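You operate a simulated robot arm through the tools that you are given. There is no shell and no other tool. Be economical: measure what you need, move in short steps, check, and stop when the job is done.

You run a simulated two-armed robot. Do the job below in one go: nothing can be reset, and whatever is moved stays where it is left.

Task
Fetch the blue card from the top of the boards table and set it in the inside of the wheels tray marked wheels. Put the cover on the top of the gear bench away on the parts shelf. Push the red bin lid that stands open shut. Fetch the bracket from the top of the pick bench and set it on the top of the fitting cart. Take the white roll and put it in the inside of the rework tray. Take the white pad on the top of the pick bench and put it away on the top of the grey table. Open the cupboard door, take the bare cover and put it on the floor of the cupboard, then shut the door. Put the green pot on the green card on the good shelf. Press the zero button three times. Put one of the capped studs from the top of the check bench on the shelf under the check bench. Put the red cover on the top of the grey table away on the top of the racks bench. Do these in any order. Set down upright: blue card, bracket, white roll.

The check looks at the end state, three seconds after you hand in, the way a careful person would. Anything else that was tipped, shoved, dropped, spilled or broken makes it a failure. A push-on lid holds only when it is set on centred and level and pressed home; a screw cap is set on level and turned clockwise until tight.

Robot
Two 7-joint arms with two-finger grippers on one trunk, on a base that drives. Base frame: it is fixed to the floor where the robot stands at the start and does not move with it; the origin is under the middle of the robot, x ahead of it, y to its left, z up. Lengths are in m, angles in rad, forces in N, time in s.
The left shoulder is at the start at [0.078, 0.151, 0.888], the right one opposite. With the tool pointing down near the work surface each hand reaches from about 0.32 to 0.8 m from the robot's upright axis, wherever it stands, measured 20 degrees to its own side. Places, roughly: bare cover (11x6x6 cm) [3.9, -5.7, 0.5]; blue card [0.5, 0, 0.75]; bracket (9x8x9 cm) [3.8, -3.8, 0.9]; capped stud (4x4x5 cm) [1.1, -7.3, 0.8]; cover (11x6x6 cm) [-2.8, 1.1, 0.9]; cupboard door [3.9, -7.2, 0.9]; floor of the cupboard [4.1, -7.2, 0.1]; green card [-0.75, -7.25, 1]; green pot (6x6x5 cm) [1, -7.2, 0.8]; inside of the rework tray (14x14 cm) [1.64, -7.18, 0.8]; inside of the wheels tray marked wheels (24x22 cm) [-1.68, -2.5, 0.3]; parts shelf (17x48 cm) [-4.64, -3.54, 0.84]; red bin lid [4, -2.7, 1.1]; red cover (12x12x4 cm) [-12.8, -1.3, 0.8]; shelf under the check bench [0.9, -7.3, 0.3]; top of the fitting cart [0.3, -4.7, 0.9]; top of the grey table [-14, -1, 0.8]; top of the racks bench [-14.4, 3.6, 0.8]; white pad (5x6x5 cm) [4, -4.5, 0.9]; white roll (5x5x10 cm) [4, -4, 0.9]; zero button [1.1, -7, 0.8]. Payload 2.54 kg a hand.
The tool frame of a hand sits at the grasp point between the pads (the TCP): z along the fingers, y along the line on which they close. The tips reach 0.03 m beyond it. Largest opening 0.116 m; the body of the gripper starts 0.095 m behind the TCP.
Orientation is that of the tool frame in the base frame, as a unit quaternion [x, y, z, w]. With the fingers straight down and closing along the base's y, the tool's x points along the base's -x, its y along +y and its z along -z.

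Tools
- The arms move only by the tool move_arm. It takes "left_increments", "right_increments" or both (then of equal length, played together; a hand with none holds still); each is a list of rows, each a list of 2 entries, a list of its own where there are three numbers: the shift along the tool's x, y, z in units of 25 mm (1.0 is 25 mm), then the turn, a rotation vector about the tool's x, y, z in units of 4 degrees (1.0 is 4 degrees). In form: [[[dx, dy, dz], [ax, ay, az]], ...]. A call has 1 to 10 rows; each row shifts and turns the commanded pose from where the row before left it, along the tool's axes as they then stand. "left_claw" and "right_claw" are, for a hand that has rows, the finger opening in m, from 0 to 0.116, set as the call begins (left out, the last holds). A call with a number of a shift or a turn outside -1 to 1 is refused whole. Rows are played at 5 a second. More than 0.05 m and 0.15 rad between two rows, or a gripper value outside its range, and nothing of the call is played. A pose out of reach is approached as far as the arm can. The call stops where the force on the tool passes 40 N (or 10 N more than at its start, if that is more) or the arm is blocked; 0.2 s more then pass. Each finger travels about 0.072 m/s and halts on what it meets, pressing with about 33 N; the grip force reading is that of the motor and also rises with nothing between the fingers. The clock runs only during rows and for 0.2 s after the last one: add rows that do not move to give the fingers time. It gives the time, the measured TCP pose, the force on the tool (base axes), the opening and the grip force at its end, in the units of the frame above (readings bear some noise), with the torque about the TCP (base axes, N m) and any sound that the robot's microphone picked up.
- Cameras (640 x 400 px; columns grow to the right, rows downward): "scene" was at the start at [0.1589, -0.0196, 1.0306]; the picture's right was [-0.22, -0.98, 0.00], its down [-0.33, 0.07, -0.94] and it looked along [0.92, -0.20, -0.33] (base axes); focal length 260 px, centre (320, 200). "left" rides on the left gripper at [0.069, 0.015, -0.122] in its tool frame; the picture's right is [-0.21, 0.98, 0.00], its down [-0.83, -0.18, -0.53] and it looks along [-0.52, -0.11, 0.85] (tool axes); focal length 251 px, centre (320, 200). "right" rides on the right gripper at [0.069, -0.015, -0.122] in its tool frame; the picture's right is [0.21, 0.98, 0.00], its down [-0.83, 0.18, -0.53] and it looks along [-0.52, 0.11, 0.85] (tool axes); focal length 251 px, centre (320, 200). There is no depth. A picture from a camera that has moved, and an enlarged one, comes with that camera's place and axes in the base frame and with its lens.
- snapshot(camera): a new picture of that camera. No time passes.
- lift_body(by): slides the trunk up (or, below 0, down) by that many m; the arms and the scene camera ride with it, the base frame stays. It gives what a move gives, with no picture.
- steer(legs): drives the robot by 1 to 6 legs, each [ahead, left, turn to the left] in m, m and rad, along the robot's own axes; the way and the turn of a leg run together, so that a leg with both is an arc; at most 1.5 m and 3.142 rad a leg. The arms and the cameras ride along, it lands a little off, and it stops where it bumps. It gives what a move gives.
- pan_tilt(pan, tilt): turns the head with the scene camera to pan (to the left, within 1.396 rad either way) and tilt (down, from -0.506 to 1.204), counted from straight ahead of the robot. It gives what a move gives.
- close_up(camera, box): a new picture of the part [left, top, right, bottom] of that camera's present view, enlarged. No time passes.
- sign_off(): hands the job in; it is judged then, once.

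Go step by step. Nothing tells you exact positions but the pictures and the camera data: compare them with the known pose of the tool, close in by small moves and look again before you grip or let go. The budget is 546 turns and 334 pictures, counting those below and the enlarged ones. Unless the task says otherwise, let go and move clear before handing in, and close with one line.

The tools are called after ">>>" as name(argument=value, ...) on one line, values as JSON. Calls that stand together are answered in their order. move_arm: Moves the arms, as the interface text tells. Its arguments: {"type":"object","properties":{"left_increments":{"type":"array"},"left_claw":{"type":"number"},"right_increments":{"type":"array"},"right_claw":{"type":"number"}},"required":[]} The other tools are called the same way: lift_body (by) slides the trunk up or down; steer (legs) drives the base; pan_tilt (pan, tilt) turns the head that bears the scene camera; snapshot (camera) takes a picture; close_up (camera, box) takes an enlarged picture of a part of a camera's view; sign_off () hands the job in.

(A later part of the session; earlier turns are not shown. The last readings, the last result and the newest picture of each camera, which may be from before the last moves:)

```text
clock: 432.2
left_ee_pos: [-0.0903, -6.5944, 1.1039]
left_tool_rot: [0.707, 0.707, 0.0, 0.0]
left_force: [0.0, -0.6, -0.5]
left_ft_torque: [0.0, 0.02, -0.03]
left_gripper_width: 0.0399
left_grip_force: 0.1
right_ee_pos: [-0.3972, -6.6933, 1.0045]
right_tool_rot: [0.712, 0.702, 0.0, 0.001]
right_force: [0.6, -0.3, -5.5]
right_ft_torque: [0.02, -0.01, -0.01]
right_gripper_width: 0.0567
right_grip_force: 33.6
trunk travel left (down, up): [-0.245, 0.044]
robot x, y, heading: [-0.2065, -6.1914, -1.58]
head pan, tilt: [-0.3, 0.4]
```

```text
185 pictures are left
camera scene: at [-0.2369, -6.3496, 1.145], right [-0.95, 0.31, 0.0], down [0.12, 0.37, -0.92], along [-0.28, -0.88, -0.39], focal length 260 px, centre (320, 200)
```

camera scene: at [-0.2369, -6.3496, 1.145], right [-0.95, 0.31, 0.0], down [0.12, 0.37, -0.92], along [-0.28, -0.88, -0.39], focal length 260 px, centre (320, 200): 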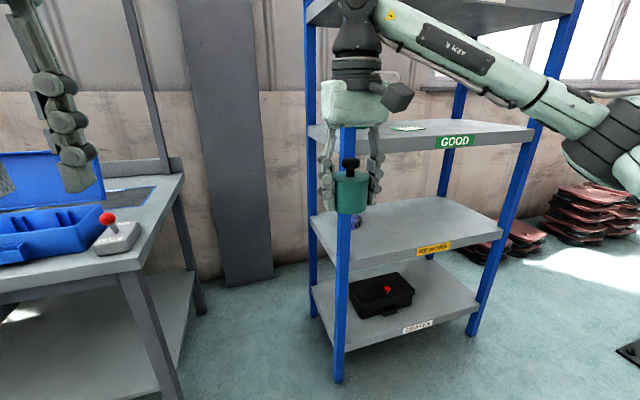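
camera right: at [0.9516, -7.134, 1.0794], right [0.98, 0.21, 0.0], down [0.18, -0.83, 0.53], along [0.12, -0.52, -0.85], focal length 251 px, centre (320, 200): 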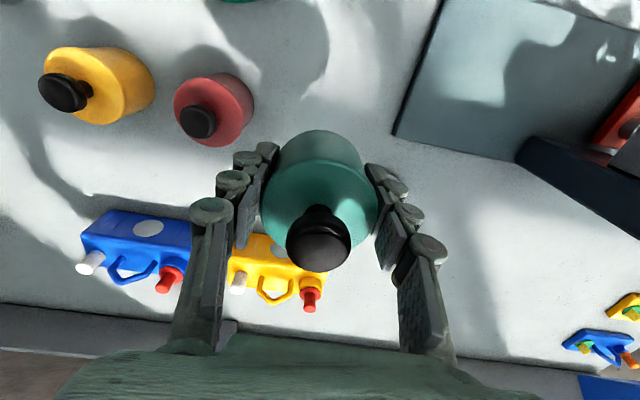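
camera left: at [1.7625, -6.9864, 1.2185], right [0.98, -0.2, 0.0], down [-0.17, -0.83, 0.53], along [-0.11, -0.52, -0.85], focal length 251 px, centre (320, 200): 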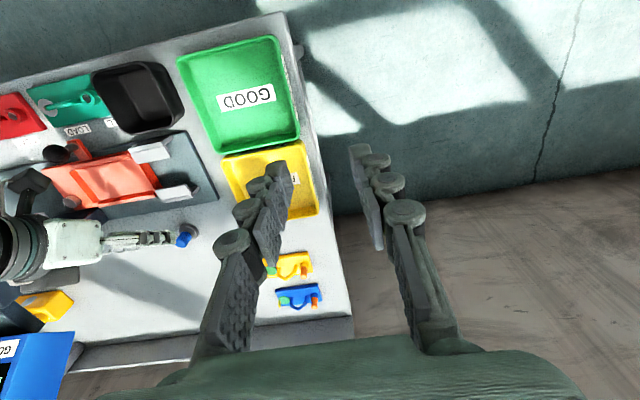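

The good shelf (z≈1.0) has only ~0.34 m clearance to the shelf above, too tight for a vertical hand. I'll set the pot on the free GOOD square of the check bench (~[0.67, −7.05]) and regrip it with the hand pitched.

>>> steer(legs=[[0, 1.07, 0.01], [0.28, 0, 0]])

>>> pan_tilt(pan=-0.2, tilt=0.7)

>>> snapshot(camera="scene")

>>> snapshot(camera="right")

```text
clock: 444.5
left_ee_pos: [1.0073, -6.8664, 1.1026]
left_tool_rot: [0.699, 0.715, 0.0, 0.0]
left_force: [-0.3, 0.4, -0.6]
left_ft_torque: [0.02, 0.01, -0.01]
left_gripper_width: 0.0401
left_grip_force: 0.0
right_ee_pos: [0.7029, -6.974, 1.005]
right_tool_rot: [0.703, 0.711, 0.001, 0.001]
right_force: [0.1, -0.2, -5.5]
right_ft_torque: [0.06, 0.01, 0.02]
right_gripper_width: 0.0564
right_grip_force: 33.8
trunk travel left (down, up): [-0.245, 0.044]
robot x, y, heading: [0.8818, -6.4697, -1.562]
head pan, tilt: [-0.3, 0.4]
```

```text
clock: 445.3
left_ee_pos: [1.0067, -6.8671, 1.1033]
left_tool_rot: [0.7, 0.714, 0.0, 0.0]
left_force: [-0.4, -0.5, -0.1]
left_ft_torque: [0.0, -0.02, 0.0]
left_gripper_width: 0.0399
left_grip_force: 0.1
right_ee_pos: [0.7037, -6.9724, 1.0048]
right_tool_rot: [0.704, 0.71, 0.0, 0.001]
right_force: [0.6, 1.0, -7.1]
right_ft_torque: [0.03, -0.02, 0.02]
right_gripper_width: 0.0565
right_grip_force: 33.1
trunk travel left (down, up): [-0.245, 0.044]
robot x, y, heading: [0.8826, -6.4706, -1.562]
head pan, tilt: [-0.201, 0.7]
```

```text
184 pictures are left
camera scene: at [0.8664, -6.621, 1.1182], right [-0.98, 0.19, 0.0], down [0.12, 0.63, -0.77], along [-0.15, -0.75, -0.64], focal length 260 px, centre (320, 200)
```

scene: 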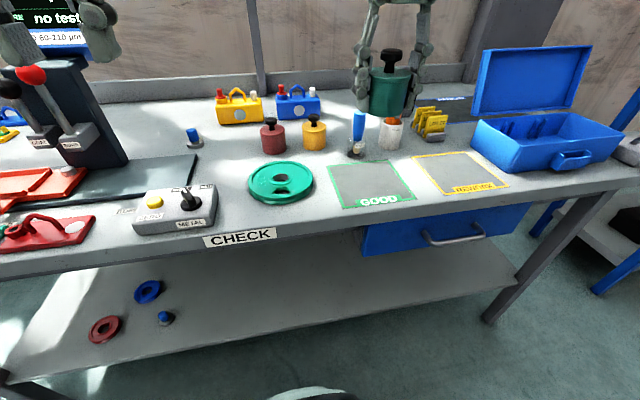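

```text
183 pictures are left
camera right: at [0.6879, -6.905, 1.1287], right [0.97, 0.22, 0.0], down [0.19, -0.82, 0.53], along [0.12, -0.52, -0.85], focal length 251 px, centre (320, 200)
```

right: 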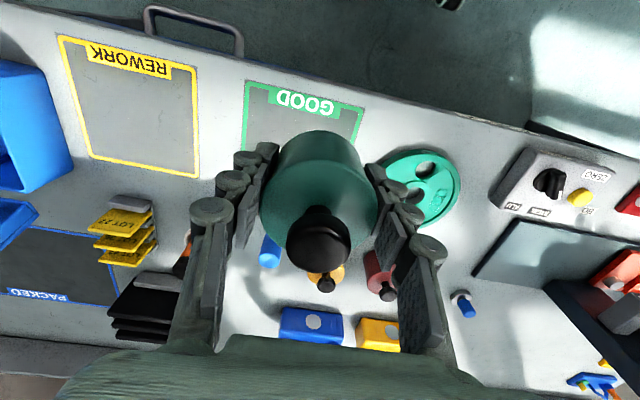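

>>> move_arm(right_increments=[[[-1, -0.4, 0], [0, 0, 0]], [[-1, -0.4, 0], [0, 0, 0]], [[-0.9, -0.36, 0], [0, 0, 0]], [[0, 0, 1], [0, 0, 0]], [[0, 0, 1], [0, 0, 0]], [[0, 0, 1], [0, 0, 0]], [[0, 0, 1], [0, 0, 0]], [[0, 0, 1], [0, 0, 0]], [[0, 0, 1], [0, 0, 0]], [[0, 0, 0.4], [0, 0, 0]]])

>>> move_arm(right_increments=[[[0, 0, 0.15], [0, 0, 0]], [[0, 0, 0.15], [0, 0, 0]]])

```text
clock: 447.5
left_ee_pos: [1.0072, -6.8657, 1.1033]
left_tool_rot: [0.699, 0.715, 0.001, 0.0]
left_force: [-0.1, -0.2, -0.6]
left_ft_torque: [0.02, 0.02, -0.02]
left_gripper_width: 0.0401
left_grip_force: 0.0
right_ee_pos: [0.6763, -7.0437, 0.8454]
right_tool_rot: [0.704, 0.71, 0.0, 0.0]
right_force: [-0.4, -0.4, -6.5]
right_ft_torque: [0.05, -0.02, 0.0]
right_gripper_width: 0.0563
right_grip_force: 32.7
trunk travel left (down, up): [-0.245, 0.044]
robot x, y, heading: [0.8824, -6.4725, -1.56]
head pan, tilt: [-0.201, 0.7]
```

```text
clock: 448.1
left_ee_pos: [1.0073, -6.8669, 1.1035]
left_tool_rot: [0.699, 0.715, 0.0, 0.0]
left_force: [-0.9, -0.2, -0.1]
left_ft_torque: [0.01, -0.04, -0.02]
left_gripper_width: 0.0399
left_grip_force: 0.1
right_ee_pos: [0.6762, -7.0454, 0.8371]
right_tool_rot: [0.703, 0.711, 0.0, 0.0]
right_force: [-0.2, 0.3, -7.4]
right_ft_torque: [0.01, -0.02, 0.02]
right_gripper_width: 0.0565
right_grip_force: 32.7
trunk travel left (down, up): [-0.245, 0.044]
robot x, y, heading: [0.8816, -6.4699, -1.557]
head pan, tilt: [-0.201, 0.7]
```

>>> move_arm(right_increments=[[[0, 0, 0.12], [0, 0, 0]], [[0, 0, 0.12], [0, 0, 0]]])

```text
clock: 448.7
left_ee_pos: [1.007, -6.8674, 1.1036]
left_tool_rot: [0.698, 0.716, -0.001, 0.001]
left_force: [0.6, -0.2, 0.0]
left_ft_torque: [-0.01, -0.01, 0.01]
left_gripper_width: 0.0398
left_grip_force: 0.0
right_ee_pos: [0.6754, -7.0441, 0.8317]
right_tool_rot: [0.704, 0.711, 0.001, -0.001]
right_force: [0.6, 0.2, -3.1]
right_ft_torque: [-0.04, 0.04, 0.0]
right_gripper_width: 0.0564
right_grip_force: 32.9
trunk travel left (down, up): [-0.245, 0.044]
robot x, y, heading: [0.8818, -6.4726, -1.564]
head pan, tilt: [-0.201, 0.7]
```

>>> move_arm(right_increments=[[[0, 0, 0.1], [0, 0, 0]], [[0, 0, 0], [0, 0, 0]]])

>>> move_arm(right_increments=[[[0, 0, 0], [0, 0, 0]], [[0, 0, 0], [0, 0, 0]], [[0, 0, -1], [0, 0, 0]], [[0, 0, -1], [0, 0, 0]], [[0, 0, -1], [0, 0, 0]], [[0, 0, -1], [0, 0, 0]], [[1, 0, 0], [0, 0, 0]], [[1, 0, 0], [0, 0, 0]], [[1, 0, 0], [0, 0, 0]], [[1, 0, 0], [0, 0, 0]]], right_claw=0.09)

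>>> move_arm(right_increments=[[[0, 0, 0], [0, -1, 0]], [[0, 0, 0], [0, -1, 0]], [[0, 0, 0], [0, -1, 0]], [[0, 0, 0], [0, -1, 0]], [[0, 0, 0], [0, -1, 0]], [[0, 0, 0], [0, -1, 0]], [[0, 0, 0], [0, -1, 0]], [[0, 0, 0], [0, -1, 0]], [[0, 0, 0], [0, -1, 0]], [[0, 0, 0], [0, -1, 0]]])

>>> move_arm(right_increments=[[[0, 0, 0], [0, -1, 0]], [[0, 0, 0], [0, -1, 0]], [[0, 0, 0], [0, -0.5, 0]]])

>>> snapshot(camera="right")

>>> snapshot(camera="scene")

```text
clock: 449.3
left_ee_pos: [1.0078, -6.8658, 1.1042]
left_tool_rot: [0.7, 0.714, 0.0, 0.001]
left_force: [0.1, 0.5, -0.1]
left_ft_torque: [-0.03, 0.0, -0.02]
left_gripper_width: 0.0397
left_grip_force: 0.1
right_ee_pos: [0.6747, -7.0446, 0.8315]
right_tool_rot: [0.704, 0.71, -0.001, 0.002]
right_force: [-0.2, -3.1, 12.9]
right_ft_torque: [-0.09, -0.14, -0.04]
right_gripper_width: 0.0565
right_grip_force: 32.9
trunk travel left (down, up): [-0.245, 0.044]
robot x, y, heading: [0.884, -6.4693, -1.565]
head pan, tilt: [-0.201, 0.7]
```

```text
clock: 451.5
left_ee_pos: [1.0068, -6.8668, 1.1044]
left_tool_rot: [0.699, 0.715, 0.0, 0.001]
left_force: [0.3, -0.1, -0.2]
left_ft_torque: [0.0, 0.0, 0.0]
left_gripper_width: 0.0402
left_grip_force: 0.0
right_ee_pos: [0.6732, -6.946, 0.93]
right_tool_rot: [0.703, 0.711, 0.0, 0.001]
right_force: [1.1, 0.1, 0.2]
right_ft_torque: [-0.01, -0.02, -0.01]
right_gripper_width: 0.0901
right_grip_force: 0.1
trunk travel left (down, up): [-0.245, 0.044]
robot x, y, heading: [0.8811, -6.4676, -1.56]
head pan, tilt: [-0.201, 0.7]
heard: snap
```

```text
clock: 453.7
left_ee_pos: [1.0067, -6.8677, 1.1023]
left_tool_rot: [0.699, 0.715, 0.0, 0.0]
left_force: [0.4, 0.6, -0.5]
left_ft_torque: [0.02, 0.01, 0.0]
left_gripper_width: 0.0399
left_grip_force: 0.1
right_ee_pos: [0.6745, -6.9456, 0.9307]
right_tool_rot: [0.661, 0.668, -0.24, 0.244]
right_force: [0.1, -0.3, -0.6]
right_ft_torque: [0.0, 0.0, 0.0]
right_gripper_width: 0.0901
right_grip_force: 0.1
trunk travel left (down, up): [-0.245, 0.044]
robot x, y, heading: [0.8832, -6.4671, -1.562]
head pan, tilt: [-0.201, 0.7]
```

```text
clock: 454.5
left_ee_pos: [1.0075, -6.8658, 1.1034]
left_tool_rot: [0.699, 0.715, -0.001, 0.0]
left_force: [0.7, 0.1, 0.3]
left_ft_torque: [0.0, 0.0, -0.02]
left_gripper_width: 0.0399
left_grip_force: 0.1
right_ee_pos: [0.6757, -6.9686, 0.9404]
right_tool_rot: [0.638, 0.644, -0.297, 0.301]
right_force: [-0.8, -0.5, 0.2]
right_ft_torque: [-0.01, 0.0, 0.0]
right_gripper_width: 0.0899
right_grip_force: 0.1
right hand out of reach, approached as far as the arm can: row 2, 3
trunk travel left (down, up): [-0.245, 0.044]
robot x, y, heading: [0.8808, -6.4691, -1.558]
head pan, tilt: [-0.201, 0.7]
```

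```text
182 pictures are left
camera right: at [0.659, -6.832, 0.9651], right [0.98, 0.15, -0.16], down [0.18, -0.12, 0.98], along [0.12, -0.98, -0.14], focal length 251 px, centre (320, 200)
```

right: 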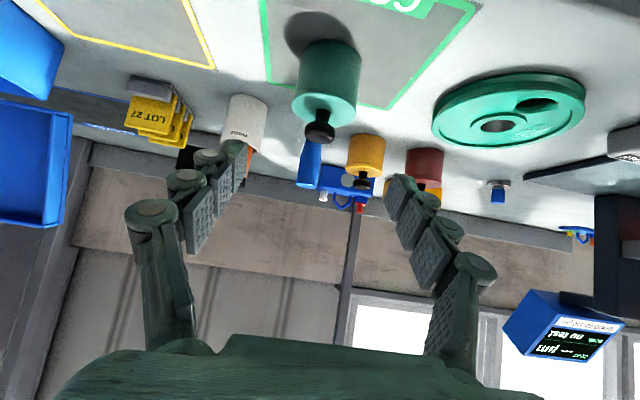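

```text
181 pictures are left
camera scene: at [0.8666, -6.6206, 1.1183], right [-0.98, 0.19, 0.0], down [0.12, 0.63, -0.76], along [-0.15, -0.75, -0.64], focal length 260 px, centre (320, 200)
```

scene: 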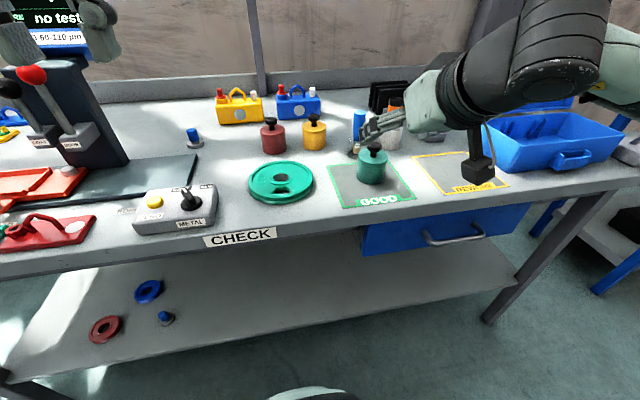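

The "snap" is just the pot's magnetic seat. The pot stands at about [0.674, −7.05]; hand is pitched 50°. Approaching to regrip.

>>> move_arm(right_increments=[[[0.75, 0, 0], [0, 0, 0]], [[0.75, -0.05, 0], [0, 0, 0]], [[0, 0, 1], [0, 0, 0]], [[0, 0, 1], [0, 0, 0]], [[0, 0, 1], [0, 0, 0]]])

>>> snapshot(camera="right")

>>> close_up(camera="scene", box=[310, 80, 510, 230])

```text
clock: 455.7
left_ee_pos: [1.0072, -6.8661, 1.1036]
left_tool_rot: [0.699, 0.715, -0.002, 0.0]
left_force: [-0.6, -0.5, -0.1]
left_ft_torque: [0.01, 0.01, 0.05]
left_gripper_width: 0.0401
left_grip_force: 0.2
right_ee_pos: [0.6759, -7.0312, 0.8695]
right_tool_rot: [0.637, 0.644, -0.297, 0.301]
right_force: [-0.6, 0.5, 0.3]
right_ft_torque: [0.0, 0.0, -0.01]
right_gripper_width: 0.0901
right_grip_force: 0.1
right hand out of reach, approached as far as the arm can: row 1, 2
trunk travel left (down, up): [-0.245, 0.044]
robot x, y, heading: [0.8854, -6.4697, -1.555]
head pan, tilt: [-0.201, 0.7]
```

```text
180 pictures are left
camera right: at [0.6596, -6.8945, 0.897], right [0.98, 0.15, -0.16], down [0.18, -0.12, 0.98], along [0.12, -0.98, -0.14], focal length 251 px, centre (320, 200)
```

right: 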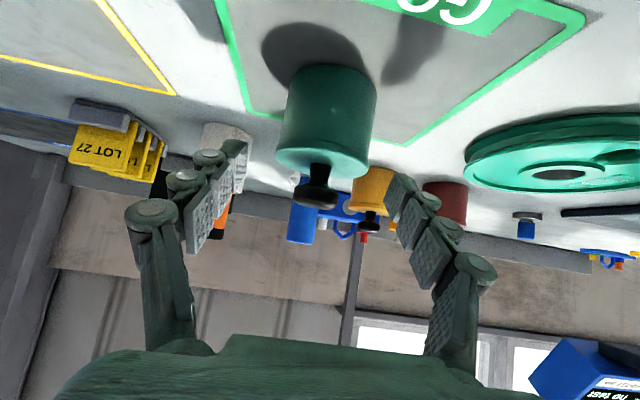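

```text
2.67 times, centred on (410, 155) of scene
camera zoom: at [0.8665, -6.6207, 1.1182], right [-0.98, 0.19, 0.0], down [0.12, 0.63, -0.76], along [-0.15, -0.75, -0.64], focal length 693 px, centre (80, 320)
```

zoom: 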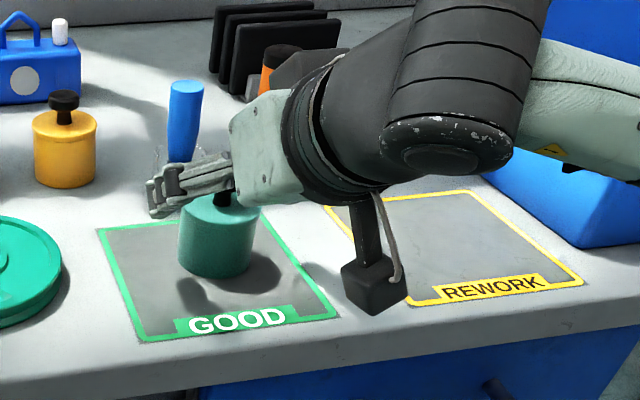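

>>> move_arm(right_increments=[[[0.34, -0.03, 0.52], [0, 0, 0]], [[0.34, -0.03, 0.52], [0, 0, 0]], [[0.34, 0, 0.52], [0, 0, 0]]])

>>> snapshot(camera="right")

>>> close_up(camera="scene", box=[310, 80, 510, 230])

```text
clock: 456.5
left_ee_pos: [1.0067, -6.8672, 1.1036]
left_tool_rot: [0.699, 0.716, -0.001, 0.001]
left_force: [-0.1, 0.0, -0.8]
left_ft_torque: [0.03, 0.01, -0.01]
left_gripper_width: 0.0399
left_grip_force: 0.1
right_ee_pos: [0.6723, -7.0447, 0.8253]
right_tool_rot: [0.638, 0.644, -0.297, 0.3]
right_force: [0.4, 0.3, -0.1]
right_ft_torque: [0.03, 0.01, 0.04]
right_gripper_width: 0.0898
right_grip_force: 0.0
trunk travel left (down, up): [-0.245, 0.044]
robot x, y, heading: [0.8829, -6.4717, -1.562]
head pan, tilt: [-0.201, 0.7]
```

```text
178 pictures are left
camera right: at [0.6572, -6.9083, 0.8514], right [0.98, 0.15, -0.16], down [0.18, -0.12, 0.98], along [0.12, -0.98, -0.14], focal length 251 px, centre (320, 200)
```

right: 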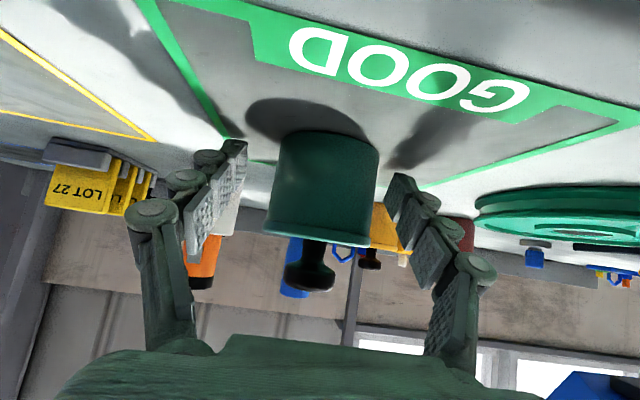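

```text
2.67 times, centred on (410, 155) of scene
camera zoom: at [0.8665, -6.6206, 1.1182], right [-0.98, 0.19, 0.0], down [0.12, 0.63, -0.76], along [-0.15, -0.75, -0.64], focal length 693 px, centre (80, 320)
```

zoom: 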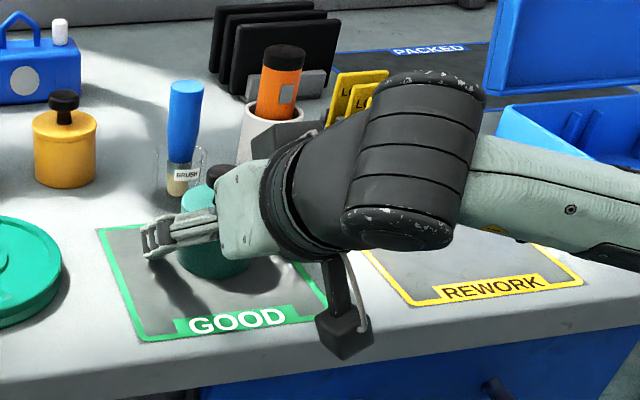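

The pot is between the pads. Closing and lifting.

>>> move_arm(right_increments=[[[0, 0, 0], [0, 0, 0]], [[0, 0, 0], [0, 0, 0]], [[0, 0, 0], [0, 0, 0]], [[0, 0, 0], [0, 0, 0]], [[-0.38, 0, -0.32], [0, 0, 0]], [[-0.38, 0, -0.32], [0, 0, 0]], [[-0.77, 0, -0.64], [0, 0, 0]], [[-0.77, 0, -0.64], [0, 0, 0]], [[-0.77, 0, -0.64], [0, 0, 0]]], right_claw=0.0)

>>> snapshot(camera="right")

>>> close_up(camera="scene", box=[310, 60, 510, 210])

```text
clock: 458.5
left_ee_pos: [1.0083, -6.8666, 1.1035]
left_tool_rot: [0.699, 0.715, 0.0, 0.0]
left_force: [-1.0, 0.8, -0.8]
left_ft_torque: [-0.02, 0.0, 0.0]
left_gripper_width: 0.0399
left_grip_force: 0.0
right_ee_pos: [0.6725, -7.0435, 0.9254]
right_tool_rot: [0.637, 0.645, -0.296, 0.301]
right_force: [0.7, 0.7, -6.6]
right_ft_torque: [-0.02, 0.0, 0.01]
right_gripper_width: 0.0563
right_grip_force: 33.0
trunk travel left (down, up): [-0.245, 0.044]
robot x, y, heading: [0.8809, -6.4668, -1.565]
head pan, tilt: [-0.201, 0.7]
```

```text
176 pictures are left
camera right: at [0.6567, -6.9067, 0.9521], right [0.98, 0.15, -0.16], down [0.18, -0.12, 0.98], along [0.12, -0.98, -0.14], focal length 251 px, centre (320, 200)
```

right: 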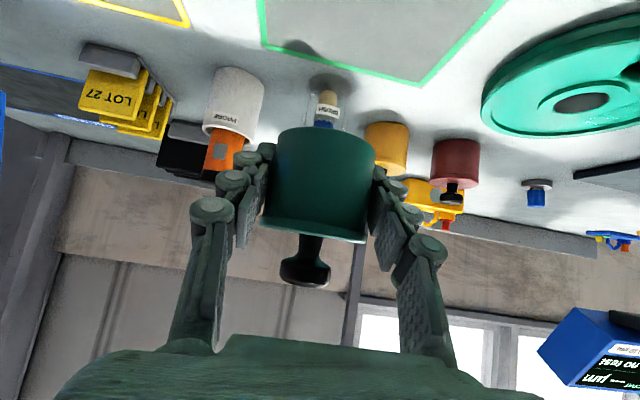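

```text
2.67 times, centred on (410, 135) of scene
camera zoom: at [0.8665, -6.6209, 1.1181], right [-0.98, 0.19, 0.0], down [0.12, 0.63, -0.76], along [-0.15, -0.75, -0.64], focal length 693 px, centre (80, 373)
```

zoom: 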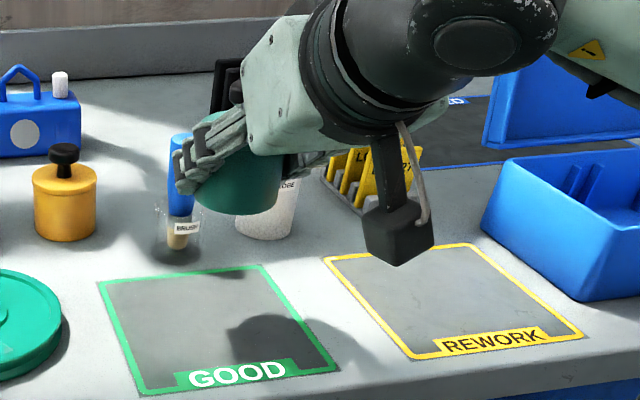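

Regripped upright. Raising, backing off and driving to the good shelf.

>>> move_arm(right_increments=[[[-0.77, 0, -0.64], [0, 0, 0]], [[-0.77, 0, -0.64], [0, 0, 0]], [[-0.77, 0, -0.64], [0, 0, 0]], [[-0.77, 0, -0.64], [0, 0, 0]], [[-0.77, 0, -0.64], [0, 0, 0]], [[-0.77, 0, -0.64], [0, 0, 0]]])

>>> steer(legs=[[-0.28, 0, 0], [0, -1.42, -0.01]])

>>> pan_tilt(pan=-0.2, tilt=0.4)

>>> snapshot(camera="scene")

>>> snapshot(camera="left")

```text
clock: 459.9
left_ee_pos: [1.0075, -6.867, 1.1036]
left_tool_rot: [0.699, 0.715, 0.0, 0.0]
left_force: [0.4, 0.2, -1.1]
left_ft_torque: [-0.02, 0.02, 0.01]
left_gripper_width: 0.0398
left_grip_force: 0.1
right_ee_pos: [0.6713, -7.044, 1.0768]
right_tool_rot: [0.637, 0.644, -0.297, 0.301]
right_force: [0.1, 0.0, -6.6]
right_ft_torque: [0.03, 0.03, -0.02]
right_gripper_width: 0.0563
right_grip_force: 32.9
trunk travel left (down, up): [-0.245, 0.044]
robot x, y, heading: [0.8822, -6.4686, -1.563]
head pan, tilt: [-0.201, 0.7]
```

```text
clock: 475.4
left_ee_pos: [-0.433, -6.5943, 1.103]
left_tool_rot: [0.7, 0.715, 0.0, 0.0]
left_force: [0.7, 0.1, 0.9]
left_ft_torque: [-0.01, -0.03, -0.01]
left_gripper_width: 0.0401
left_grip_force: 0.1
right_ee_pos: [-0.7702, -6.7703, 1.076]
right_tool_rot: [0.638, 0.643, -0.297, 0.3]
right_force: [0.2, -0.1, -7.5]
right_ft_torque: [0.01, 0.0, -0.01]
right_gripper_width: 0.0562
right_grip_force: 33.1
trunk travel left (down, up): [-0.245, 0.044]
robot x, y, heading: [-0.5567, -6.1945, -1.564]
head pan, tilt: [-0.201, 0.7]
```

```text
clock: 476.2
left_ee_pos: [-0.4341, -6.5937, 1.1042]
left_tool_rot: [0.7, 0.715, 0.001, 0.0]
left_force: [0.0, 0.3, 0.0]
left_ft_torque: [-0.01, 0.01, -0.02]
left_gripper_width: 0.0403
left_grip_force: 0.0
right_ee_pos: [-0.769, -6.7703, 1.0756]
right_tool_rot: [0.639, 0.644, -0.296, 0.3]
right_force: [0.6, 0.8, -6.0]
right_ft_torque: [0.02, -0.01, -0.03]
right_gripper_width: 0.0561
right_grip_force: 33.1
trunk travel left (down, up): [-0.245, 0.044]
robot x, y, heading: [-0.5591, -6.1975, -1.565]
head pan, tilt: [-0.201, 0.4]
```

```text
174 pictures are left
camera scene: at [-0.5757, -6.3552, 1.1449], right [-0.98, 0.19, 0.0], down [0.08, 0.38, -0.92], along [-0.18, -0.9, -0.39], focal length 260 px, centre (320, 200)
```

scene: 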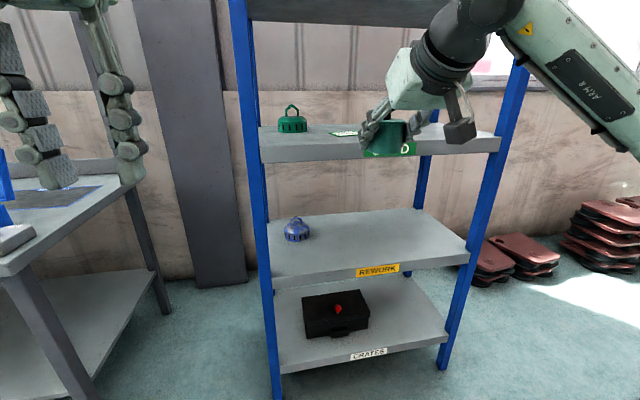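

```text
173 pictures are left
camera left: at [-0.421, -6.5239, 1.2266], right [0.98, -0.19, 0.0], down [-0.16, -0.83, 0.53], along [-0.1, -0.52, -0.85], focal length 251 px, centre (320, 200)
```

left: 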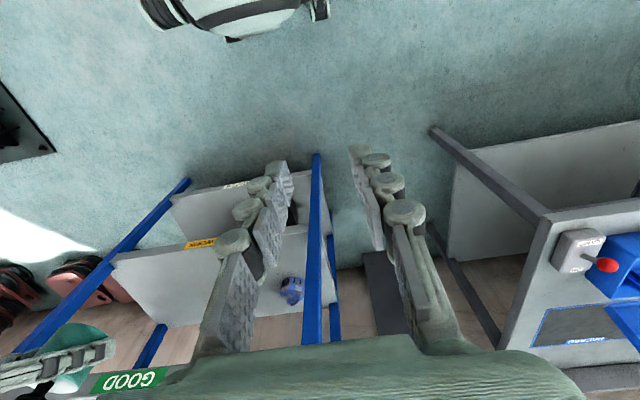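

>>> close_up(camera="scene", box=[230, 80, 530, 220])

```text
2.13 times, centred on (380, 150) of scene
camera zoom: at [-0.5757, -6.3552, 1.1449], right [-0.98, 0.19, 0.0], down [0.08, 0.38, -0.92], along [-0.18, -0.9, -0.39], focal length 554 px, centre (192, 307)
```

zoom: 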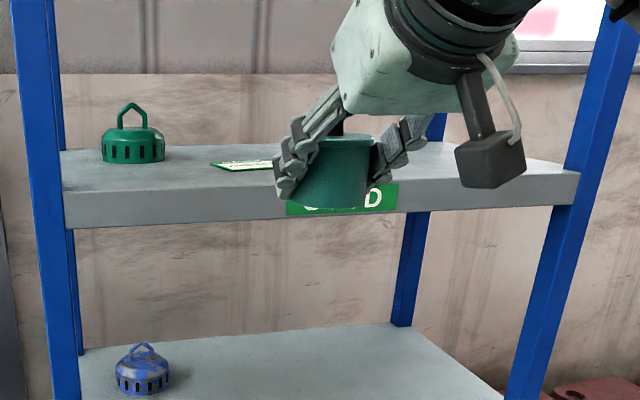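

>>> snapshot(camera="right")

>>> lift_body(by=0.044)

>>> move_arm(right_increments=[[[0, -1, 0], [0, 0, 0]], [[0, -1, 0], [0, 0, 0]], [[0, -1, 0], [0, 0, 0]], [[0, -1, 0], [0, 0, 0]], [[0, -1, 0], [0, 0, 0]]])

>>> close_up(camera="scene", box=[230, 80, 530, 220])

```text
171 pictures are left
camera right: at [-0.7856, -6.6337, 1.1025], right [0.98, 0.15, -0.16], down [0.18, -0.12, 0.98], along [0.12, -0.98, -0.15], focal length 251 px, centre (320, 200)
```

right: 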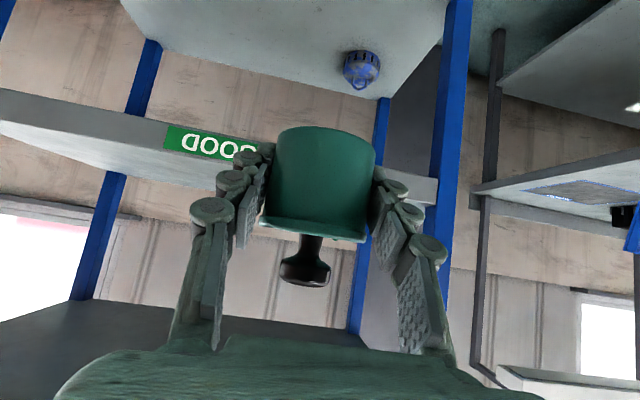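

```text
clock: 477.1
left_ee_pos: [-0.4345, -6.5943, 1.1483]
left_tool_rot: [0.7, 0.714, 0.0, 0.001]
left_force: [0.4, 0.1, 0.6]
left_ft_torque: [0.02, 0.0, 0.01]
left_gripper_width: 0.04
left_grip_force: 0.2
right_ee_pos: [-0.7704, -6.7698, 1.1197]
right_tool_rot: [0.638, 0.644, -0.297, 0.3]
right_force: [0.0, 0.3, -7.1]
right_ft_torque: [0.0, -0.01, 0.03]
right_gripper_width: 0.0561
right_grip_force: 32.6
trunk travel left (down, up): [-0.289, 0.0]
robot x, y, heading: [-0.559, -6.1952, -1.564]
head pan, tilt: [-0.201, 0.4]
```

```text
clock: 478.3
left_ee_pos: [-0.4344, -6.5936, 1.1486]
left_tool_rot: [0.699, 0.715, 0.0, 0.0]
left_force: [-0.5, -0.3, -0.2]
left_ft_torque: [0.03, -0.04, 0.01]
left_gripper_width: 0.04
left_grip_force: 0.1
right_ee_pos: [-0.8955, -6.7724, 1.1187]
right_tool_rot: [0.639, 0.642, -0.299, 0.3]
right_force: [-0.4, 1.1, -6.7]
right_ft_torque: [0.02, -0.01, 0.02]
right_gripper_width: 0.0562
right_grip_force: 33.2
trunk travel left (down, up): [-0.289, 0.0]
robot x, y, heading: [-0.5583, -6.1933, -1.565]
head pan, tilt: [-0.201, 0.4]
```

```text
2.13 times, centred on (380, 150) of scene
camera zoom: at [-0.5762, -6.3551, 1.189], right [-0.98, 0.19, 0.0], down [0.08, 0.38, -0.92], along [-0.18, -0.9, -0.39], focal length 554 px, centre (192, 307)
```

zoom: 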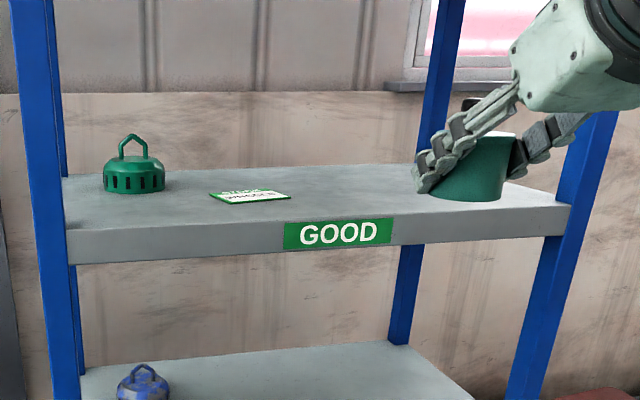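

>>> close_up(camera="scene", box=[320, 160, 375, 180])

>>> snapshot(camera="scene")

```text
11.64 times, centred on (348, 170) of scene
camera zoom: at [-0.5762, -6.3551, 1.189], right [-0.98, 0.19, 0.0], down [0.08, 0.38, -0.92], along [-0.18, -0.9, -0.39], focal length 3025 px, centre (0, 549)
```

zoom: 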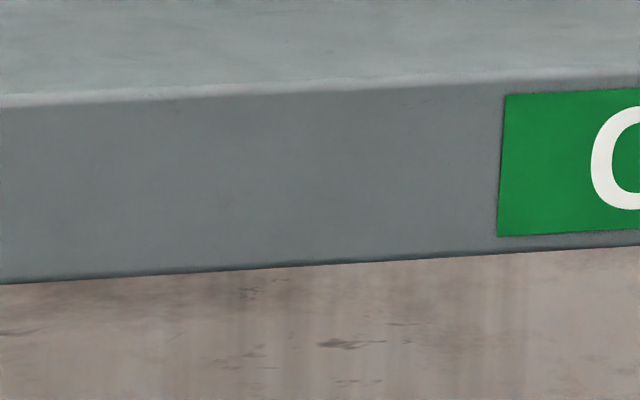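

```text
168 pictures are left
camera scene: at [-0.5762, -6.3551, 1.189], right [-0.98, 0.19, 0.0], down [0.08, 0.38, -0.92], along [-0.18, -0.9, -0.39], focal length 260 px, centre (320, 200)
```

scene: 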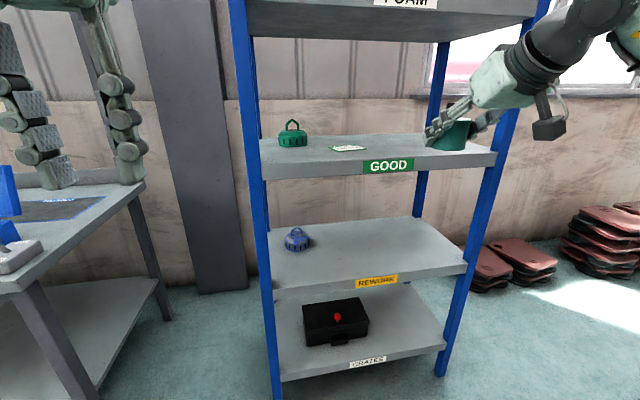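

Card centre is at about [−0.833, −7.167], shelf top z≈1.013, shelf above at ~1.29. Lining up the pot, tucking the left hand, then driving in 0.33 m.

>>> move_arm(right_increments=[[[0.35, 0.83, 0.3], [0, 0, 0]], [[0.35, 0.83, 0.3], [0, 0, 0]], [[0.34, 0.83, 0.28], [0, 0, 0]], [[0, 0, 0], [0, 0, 0]]], left_increments=[[[1, 0, 0], [0, 0, 0]], [[1, 0, 0], [0, 0, 0]], [[1, 0, 0], [0, 0, 0]], [[0, 0, 0], [0, 0, 0]]])

>>> steer(legs=[[0.2, 0, -0.006]])

>>> snapshot(camera="scene")

>>> snapshot(camera="right")

```text
clock: 479.3
left_ee_pos: [-0.434, -6.5188, 1.1448]
left_tool_rot: [0.7, 0.715, -0.001, 0.0]
left_force: [0.8, -0.2, 0.5]
left_ft_torque: [-0.01, 0.02, 0.0]
left_gripper_width: 0.0399
left_grip_force: 0.1
right_ee_pos: [-0.8293, -6.7717, 1.0844]
right_tool_rot: [0.639, 0.644, -0.297, 0.299]
right_force: [-0.2, 0.0, -6.0]
right_ft_torque: [0.03, -0.01, 0.03]
right_gripper_width: 0.0562
right_grip_force: 32.4
trunk travel left (down, up): [-0.289, 0.0]
robot x, y, heading: [-0.5599, -6.1953, -1.562]
head pan, tilt: [-0.201, 0.4]
```

```text
clock: 480.9
left_ee_pos: [-0.4364, -6.72, 1.145]
left_tool_rot: [0.703, 0.711, 0.0, 0.0]
left_force: [0.1, -0.9, 0.3]
left_ft_torque: [0.02, 0.03, -0.02]
left_gripper_width: 0.04
left_grip_force: 0.1
right_ee_pos: [-0.8339, -6.9713, 1.0844]
right_tool_rot: [0.642, 0.64, -0.298, 0.298]
right_force: [0.4, -1.9, -6.0]
right_ft_torque: [0.03, 0.0, -0.02]
right_gripper_width: 0.0562
right_grip_force: 32.9
trunk travel left (down, up): [-0.289, 0.0]
robot x, y, heading: [-0.5588, -6.397, -1.569]
head pan, tilt: [-0.201, 0.4]
```

```text
167 pictures are left
camera scene: at [-0.5765, -6.5564, 1.1889], right [-0.98, 0.2, 0.0], down [0.08, 0.38, -0.92], along [-0.18, -0.9, -0.39], focal length 260 px, centre (320, 200)
```

scene: 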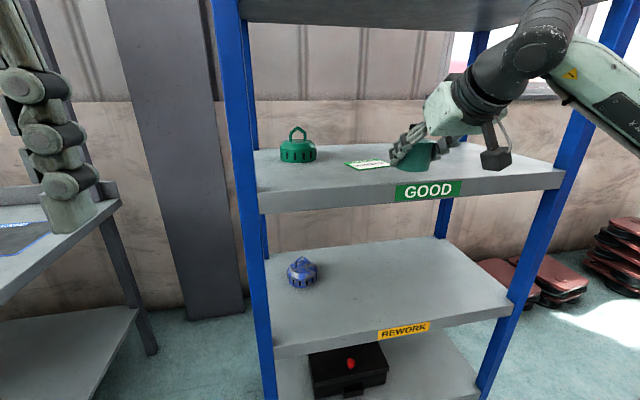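

```text
166 pictures are left
camera right: at [-0.8485, -6.8345, 1.1116], right [0.98, 0.14, -0.16], down [0.18, -0.12, 0.98], along [0.11, -0.98, -0.15], focal length 251 px, centre (320, 200)
```

right: 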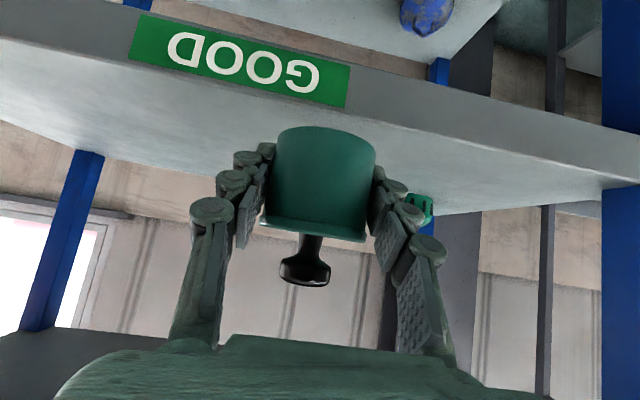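

>>> close_up(camera="scene", box=[320, 120, 460, 200])

```text
4.57 times, centred on (390, 160) of scene
camera zoom: at [-0.5765, -6.5564, 1.1889], right [-0.98, 0.2, 0.0], down [0.08, 0.38, -0.92], along [-0.18, -0.9, -0.39], focal length 1188 px, centre (0, 383)
```

zoom: 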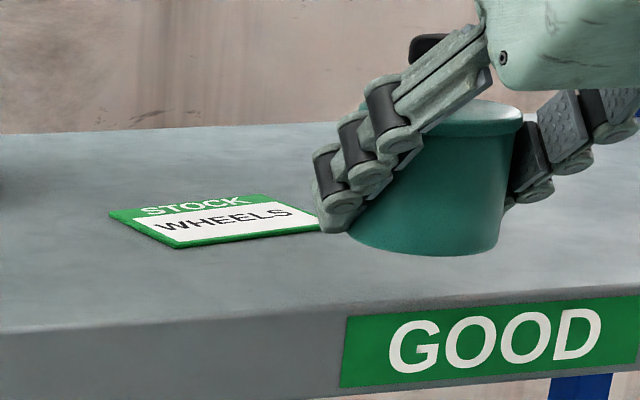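

The card ("STOCK WHEELS") centre is [−0.829, −7.166]. Driving in 0.13 m, then reaching the rest.

>>> steer(legs=[[0.13, 0, 0]])

>>> move_arm(right_increments=[[[-0.64, 0, 0.77], [0, 0, 0]], [[-0.64, 0, 0.77], [0, 0, 0]], [[-0.26, 0, 0.31], [0, 0, 0]]])

>>> close_up(camera="scene", box=[320, 80, 500, 200])

```text
clock: 482.2
left_ee_pos: [-0.4358, -6.8493, 1.1446]
left_tool_rot: [0.703, 0.711, -0.001, 0.0]
left_force: [0.5, -0.2, 0.2]
left_ft_torque: [0.03, -0.01, 0.0]
left_gripper_width: 0.0401
left_grip_force: 0.1
right_ee_pos: [-0.8365, -7.0991, 1.0832]
right_tool_rot: [0.641, 0.642, -0.297, 0.299]
right_force: [-0.1, -0.4, -7.2]
right_ft_torque: [0.04, 0.01, -0.02]
right_gripper_width: 0.0562
right_grip_force: 33.0
trunk travel left (down, up): [-0.289, 0.0]
robot x, y, heading: [-0.5577, -6.5277, -1.571]
head pan, tilt: [-0.201, 0.4]
```

```text
clock: 483.0
left_ee_pos: [-0.4374, -6.847, 1.1461]
left_tool_rot: [0.703, 0.711, 0.0, 0.001]
left_force: [0.8, -0.2, -0.5]
left_ft_torque: [0.01, 0.0, -0.03]
left_gripper_width: 0.0399
left_grip_force: 0.1
right_ee_pos: [-0.8356, -7.1601, 1.0842]
right_tool_rot: [0.642, 0.641, -0.298, 0.298]
right_force: [0.5, 0.9, -5.6]
right_ft_torque: [0.03, 0.0, 0.0]
right_gripper_width: 0.0561
right_grip_force: 32.9
trunk travel left (down, up): [-0.289, 0.0]
robot x, y, heading: [-0.5592, -6.5257, -1.573]
head pan, tilt: [-0.201, 0.4]
```

```text
3.33 times, centred on (410, 140) of scene
camera zoom: at [-0.5769, -6.6838, 1.189], right [-0.98, 0.2, 0.0], down [0.08, 0.38, -0.92], along [-0.19, -0.9, -0.39], focal length 866 px, centre (20, 400)
```

zoom: 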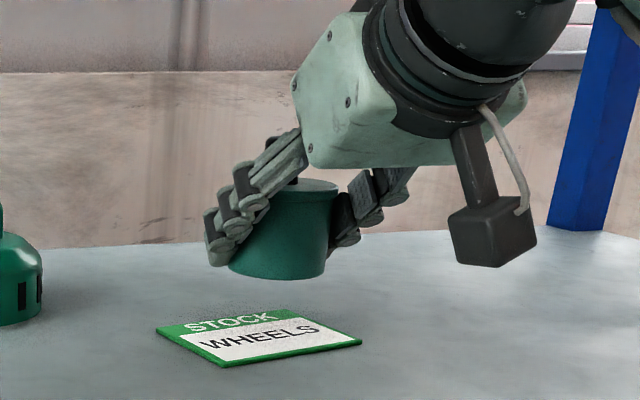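

Lowering onto the card in small steps, with a slight x correction.

>>> move_arm(right_increments=[[[0.38, 0.28, 0.32], [0, 0, 0]], [[0.38, 0, 0.32], [0, 0, 0]]])

>>> close_up(camera="scene", box=[320, 80, 500, 200])

```text
clock: 483.6
left_ee_pos: [-0.4361, -6.8467, 1.1452]
left_tool_rot: [0.704, 0.71, 0.0, 0.001]
left_force: [-1.1, -0.8, -0.5]
left_ft_torque: [0.06, -0.03, 0.0]
left_gripper_width: 0.0404
left_grip_force: 0.1
right_ee_pos: [-0.8281, -7.1603, 1.0601]
right_tool_rot: [0.642, 0.64, -0.298, 0.298]
right_force: [0.5, 0.4, -7.0]
right_ft_torque: [0.03, 0.01, -0.03]
right_gripper_width: 0.0565
right_grip_force: 32.6
trunk travel left (down, up): [-0.289, 0.0]
robot x, y, heading: [-0.5594, -6.528, -1.57]
head pan, tilt: [-0.201, 0.4]
```

```text
3.33 times, centred on (410, 140) of scene
camera zoom: at [-0.5771, -6.6838, 1.189], right [-0.98, 0.2, 0.0], down [0.08, 0.38, -0.92], along [-0.19, -0.9, -0.39], focal length 866 px, centre (20, 400)
```

zoom: 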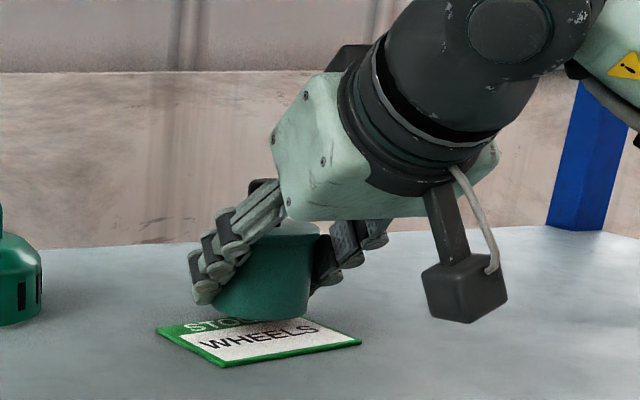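

>>> move_arm(right_increments=[[[0.25, 0, 0.2], [0, 0, 0]], [[0.15, 0, 0.13], [0, 0, 0]]])

>>> move_arm(right_increments=[[[0.1, 0, 0.08], [0, 0, 0]], [[0.08, 0, 0.06], [0, 0, 0]]])

>>> close_up(camera="scene", box=[320, 80, 500, 200])

```text
clock: 484.2
left_ee_pos: [-0.4355, -6.8471, 1.1469]
left_tool_rot: [0.704, 0.711, -0.001, 0.001]
left_force: [0.0, 0.6, -1.0]
left_ft_torque: [0.02, -0.01, 0.02]
left_gripper_width: 0.04
left_grip_force: 0.2
right_ee_pos: [-0.8278, -7.1588, 1.0503]
right_tool_rot: [0.641, 0.639, -0.301, 0.3]
right_force: [-1.5, -2.6, 3.0]
right_ft_torque: [0.0, 0.08, 0.01]
right_gripper_width: 0.056
right_grip_force: 32.5
trunk travel left (down, up): [-0.289, 0.0]
robot x, y, heading: [-0.5562, -6.5229, -1.57]
head pan, tilt: [-0.201, 0.4]
```

```text
clock: 484.8
left_ee_pos: [-0.4359, -6.8455, 1.1472]
left_tool_rot: [0.704, 0.711, -0.002, 0.001]
left_force: [-0.3, 0.8, 0.4]
left_ft_torque: [-0.02, 0.03, -0.01]
left_gripper_width: 0.0399
left_grip_force: 0.0
right_ee_pos: [-0.8257, -7.1578, 1.0484]
right_tool_rot: [0.64, 0.638, -0.302, 0.303]
right_force: [-2.4, -5.7, 25.3]
right_ft_torque: [-0.04, 0.01, -0.03]
right_gripper_width: 0.0564
right_grip_force: 32.9
trunk travel left (down, up): [-0.289, 0.0]
robot x, y, heading: [-0.555, -6.5257, -1.57]
head pan, tilt: [-0.201, 0.4]
```

```text
3.33 times, centred on (410, 140) of scene
camera zoom: at [-0.5758, -6.6816, 1.1898], right [-0.98, 0.2, 0.0], down [0.08, 0.38, -0.92], along [-0.19, -0.9, -0.39], focal length 866 px, centre (20, 400)
```

zoom: 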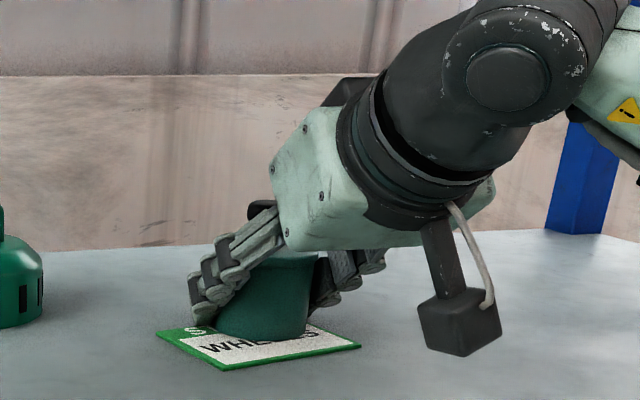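

Pot sits on the card. Easing pressure, opening, and backing out along the fingers.

>>> move_arm(right_increments=[[[-0.12, 0, -0.1], [0, 0, 0]], [[0, 0, 0], [0, 0, 0]]])

>>> move_arm(right_increments=[[[0, 0, 0], [0, 0, 0]], [[0, 0, 0], [0, 0, 0]], [[0, 0, 0], [0, 0, 0]], [[0, 0, -1], [0, 0, 0]], [[0, 0, -1], [0, 0, 0]], [[0.3, 0, -1], [0, 0, 0]], [[0.5, 0, -1], [0, 0, 0]]], right_claw=0.085)

>>> snapshot(camera="scene")

```text
clock: 485.4
left_ee_pos: [-0.4353, -6.8441, 1.1459]
left_tool_rot: [0.703, 0.711, -0.002, 0.001]
left_force: [-0.2, -0.3, -0.3]
left_ft_torque: [0.0, 0.0, -0.04]
left_gripper_width: 0.04
left_grip_force: 0.0
right_ee_pos: [-0.8269, -7.1565, 1.0491]
right_tool_rot: [0.641, 0.641, -0.299, 0.299]
right_force: [-0.1, -4.6, 20.3]
right_ft_torque: [-0.28, -0.11, 0.0]
right_gripper_width: 0.0563
right_grip_force: 32.8
trunk travel left (down, up): [-0.289, 0.0]
robot x, y, heading: [-0.5578, -6.5258, -1.571]
head pan, tilt: [-0.201, 0.4]
```

```text
clock: 487.0
left_ee_pos: [-0.4362, -6.8472, 1.1465]
left_tool_rot: [0.703, 0.711, 0.0, 0.001]
left_force: [-0.1, 0.2, 1.0]
left_ft_torque: [-0.01, -0.04, -0.01]
left_gripper_width: 0.0399
left_grip_force: 0.1
right_ee_pos: [-0.8301, -7.0676, 1.0949]
right_tool_rot: [0.641, 0.64, -0.299, 0.299]
right_force: [-0.5, -0.4, -1.2]
right_ft_torque: [-0.03, 0.02, -0.04]
right_gripper_width: 0.0853
right_grip_force: 0.1
trunk travel left (down, up): [-0.289, 0.0]
robot x, y, heading: [-0.557, -6.5239, -1.577]
head pan, tilt: [-0.201, 0.4]
```

```text
161 pictures are left
camera scene: at [-0.5767, -6.6828, 1.1892], right [-0.98, 0.2, 0.0], down [0.08, 0.38, -0.92], along [-0.19, -0.9, -0.39], focal length 260 px, centre (320, 200)
```

scene: 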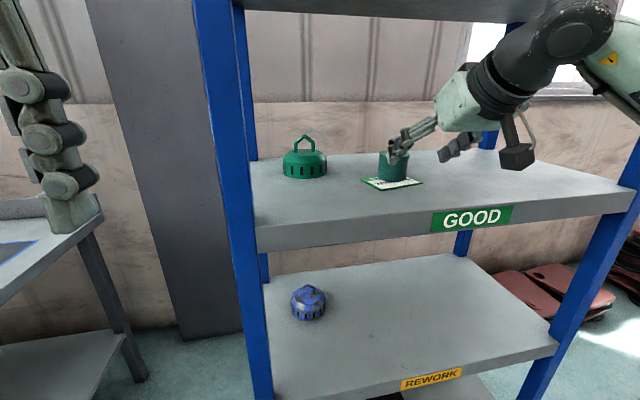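

The green pot is on the green card. Next: the bare cover near [3.9, −5.7] and the cupboard. Backing out and strafing east.

>>> steer(legs=[[-0.3, 0, 0.006], [0, 1.5, 0], [0, 1.3, 0]])

>>> move_arm(right_increments=[[[0, 0, 0], [0, 1, 0]], [[0, 0, 0], [0, 1, 0]], [[0, 0, 0], [0, 1, 0]], [[0, 0, 0], [0, 1, 0]], [[0, 0, 0], [0, 1, 0]], [[0, 0, 0], [0, 1, 0]], [[0, 0, 0], [0, 1, 0]], [[0, 0, 0], [0, 1, 0]], [[0, 0, 0], [0, 1, 0]], [[0, 0, 0], [0, 1, 0]]])

>>> steer(legs=[[0, 0, 1.2]])

>>> pan_tilt(pan=0, tilt=0.35)

>>> snapshot(camera="scene")

```text
clock: 515.8
left_ee_pos: [2.4013, -6.5487, 1.1459]
left_tool_rot: [0.706, 0.708, 0.0, 0.0]
left_force: [0.8, -0.2, -0.1]
left_ft_torque: [-0.02, -0.03, 0.0]
left_gripper_width: 0.04
left_grip_force: 0.2
right_ee_pos: [2.0051, -6.767, 1.0947]
right_tool_rot: [0.645, 0.637, -0.301, 0.297]
right_force: [0.1, -0.8, -0.1]
right_ft_torque: [0.01, 0.02, 0.02]
right_gripper_width: 0.0852
right_grip_force: 0.1
trunk travel left (down, up): [-0.289, 0.0]
robot x, y, heading: [2.2829, -6.2278, -1.578]
head pan, tilt: [-0.201, 0.4]
```

```text
clock: 518.0
left_ee_pos: [2.4008, -6.5476, 1.1464]
left_tool_rot: [0.706, 0.708, -0.001, 0.001]
left_force: [0.5, -0.7, -0.2]
left_ft_torque: [0.0, -0.03, -0.02]
left_gripper_width: 0.0401
left_grip_force: 0.1
right_ee_pos: [2.005, -6.7656, 1.096]
right_tool_rot: [0.709, 0.7, -0.061, 0.06]
right_force: [-0.3, -0.1, -0.5]
right_ft_torque: [0.02, -0.01, 0.0]
right_gripper_width: 0.085
right_grip_force: 0.0
trunk travel left (down, up): [-0.289, 0.0]
robot x, y, heading: [2.2831, -6.2268, -1.582]
head pan, tilt: [-0.201, 0.4]
```

```text
clock: 521.5
left_ee_pos: [2.6271, -6.2289, 1.1449]
left_tool_rot: [0.179, 0.984, -0.001, 0.001]
left_force: [0.1, 0.2, 0.2]
left_ft_torque: [0.01, 0.0, 0.03]
left_gripper_width: 0.0398
left_grip_force: 0.0
right_ee_pos: [2.6884, -6.6756, 1.095]
right_tool_rot: [0.185, 0.979, -0.016, 0.084]
right_force: [-0.4, -0.6, -0.6]
right_ft_torque: [-0.01, 0.01, -0.01]
right_gripper_width: 0.0853
right_grip_force: 0.0
trunk travel left (down, up): [-0.289, 0.0]
robot x, y, heading: [2.2818, -6.2236, -0.374]
head pan, tilt: [-0.201, 0.4]
```

```text
clock: 522.2
left_ee_pos: [2.627, -6.2291, 1.146]
left_tool_rot: [0.18, 0.984, 0.0, 0.001]
left_force: [0.1, 0.9, 0.6]
left_ft_torque: [0.01, 0.02, 0.0]
left_gripper_width: 0.04
left_grip_force: 0.0
right_ee_pos: [2.69, -6.6758, 1.0959]
right_tool_rot: [0.185, 0.979, -0.017, 0.086]
right_force: [-0.8, 0.5, 0.8]
right_ft_torque: [0.02, 0.02, -0.02]
right_gripper_width: 0.0852
right_grip_force: 0.0
trunk travel left (down, up): [-0.289, 0.0]
robot x, y, heading: [2.281, -6.2249, -0.372]
head pan, tilt: [0.0, 0.351]
```

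```text
160 pictures are left
camera scene: at [2.4319, -6.2829, 1.1936], right [-0.37, -0.93, 0.0], down [-0.32, 0.13, -0.94], along [0.87, -0.34, -0.34], focal length 260 px, centre (320, 200)
```

scene: 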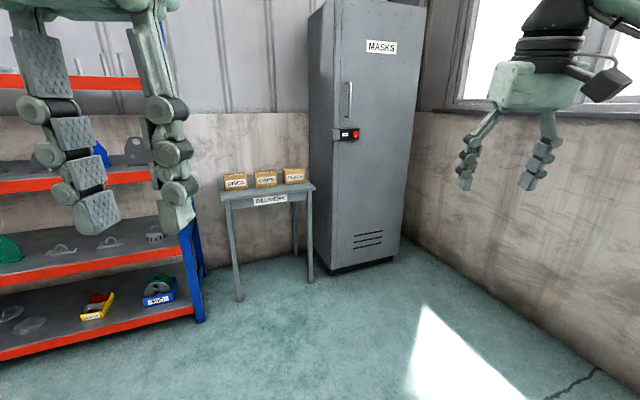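

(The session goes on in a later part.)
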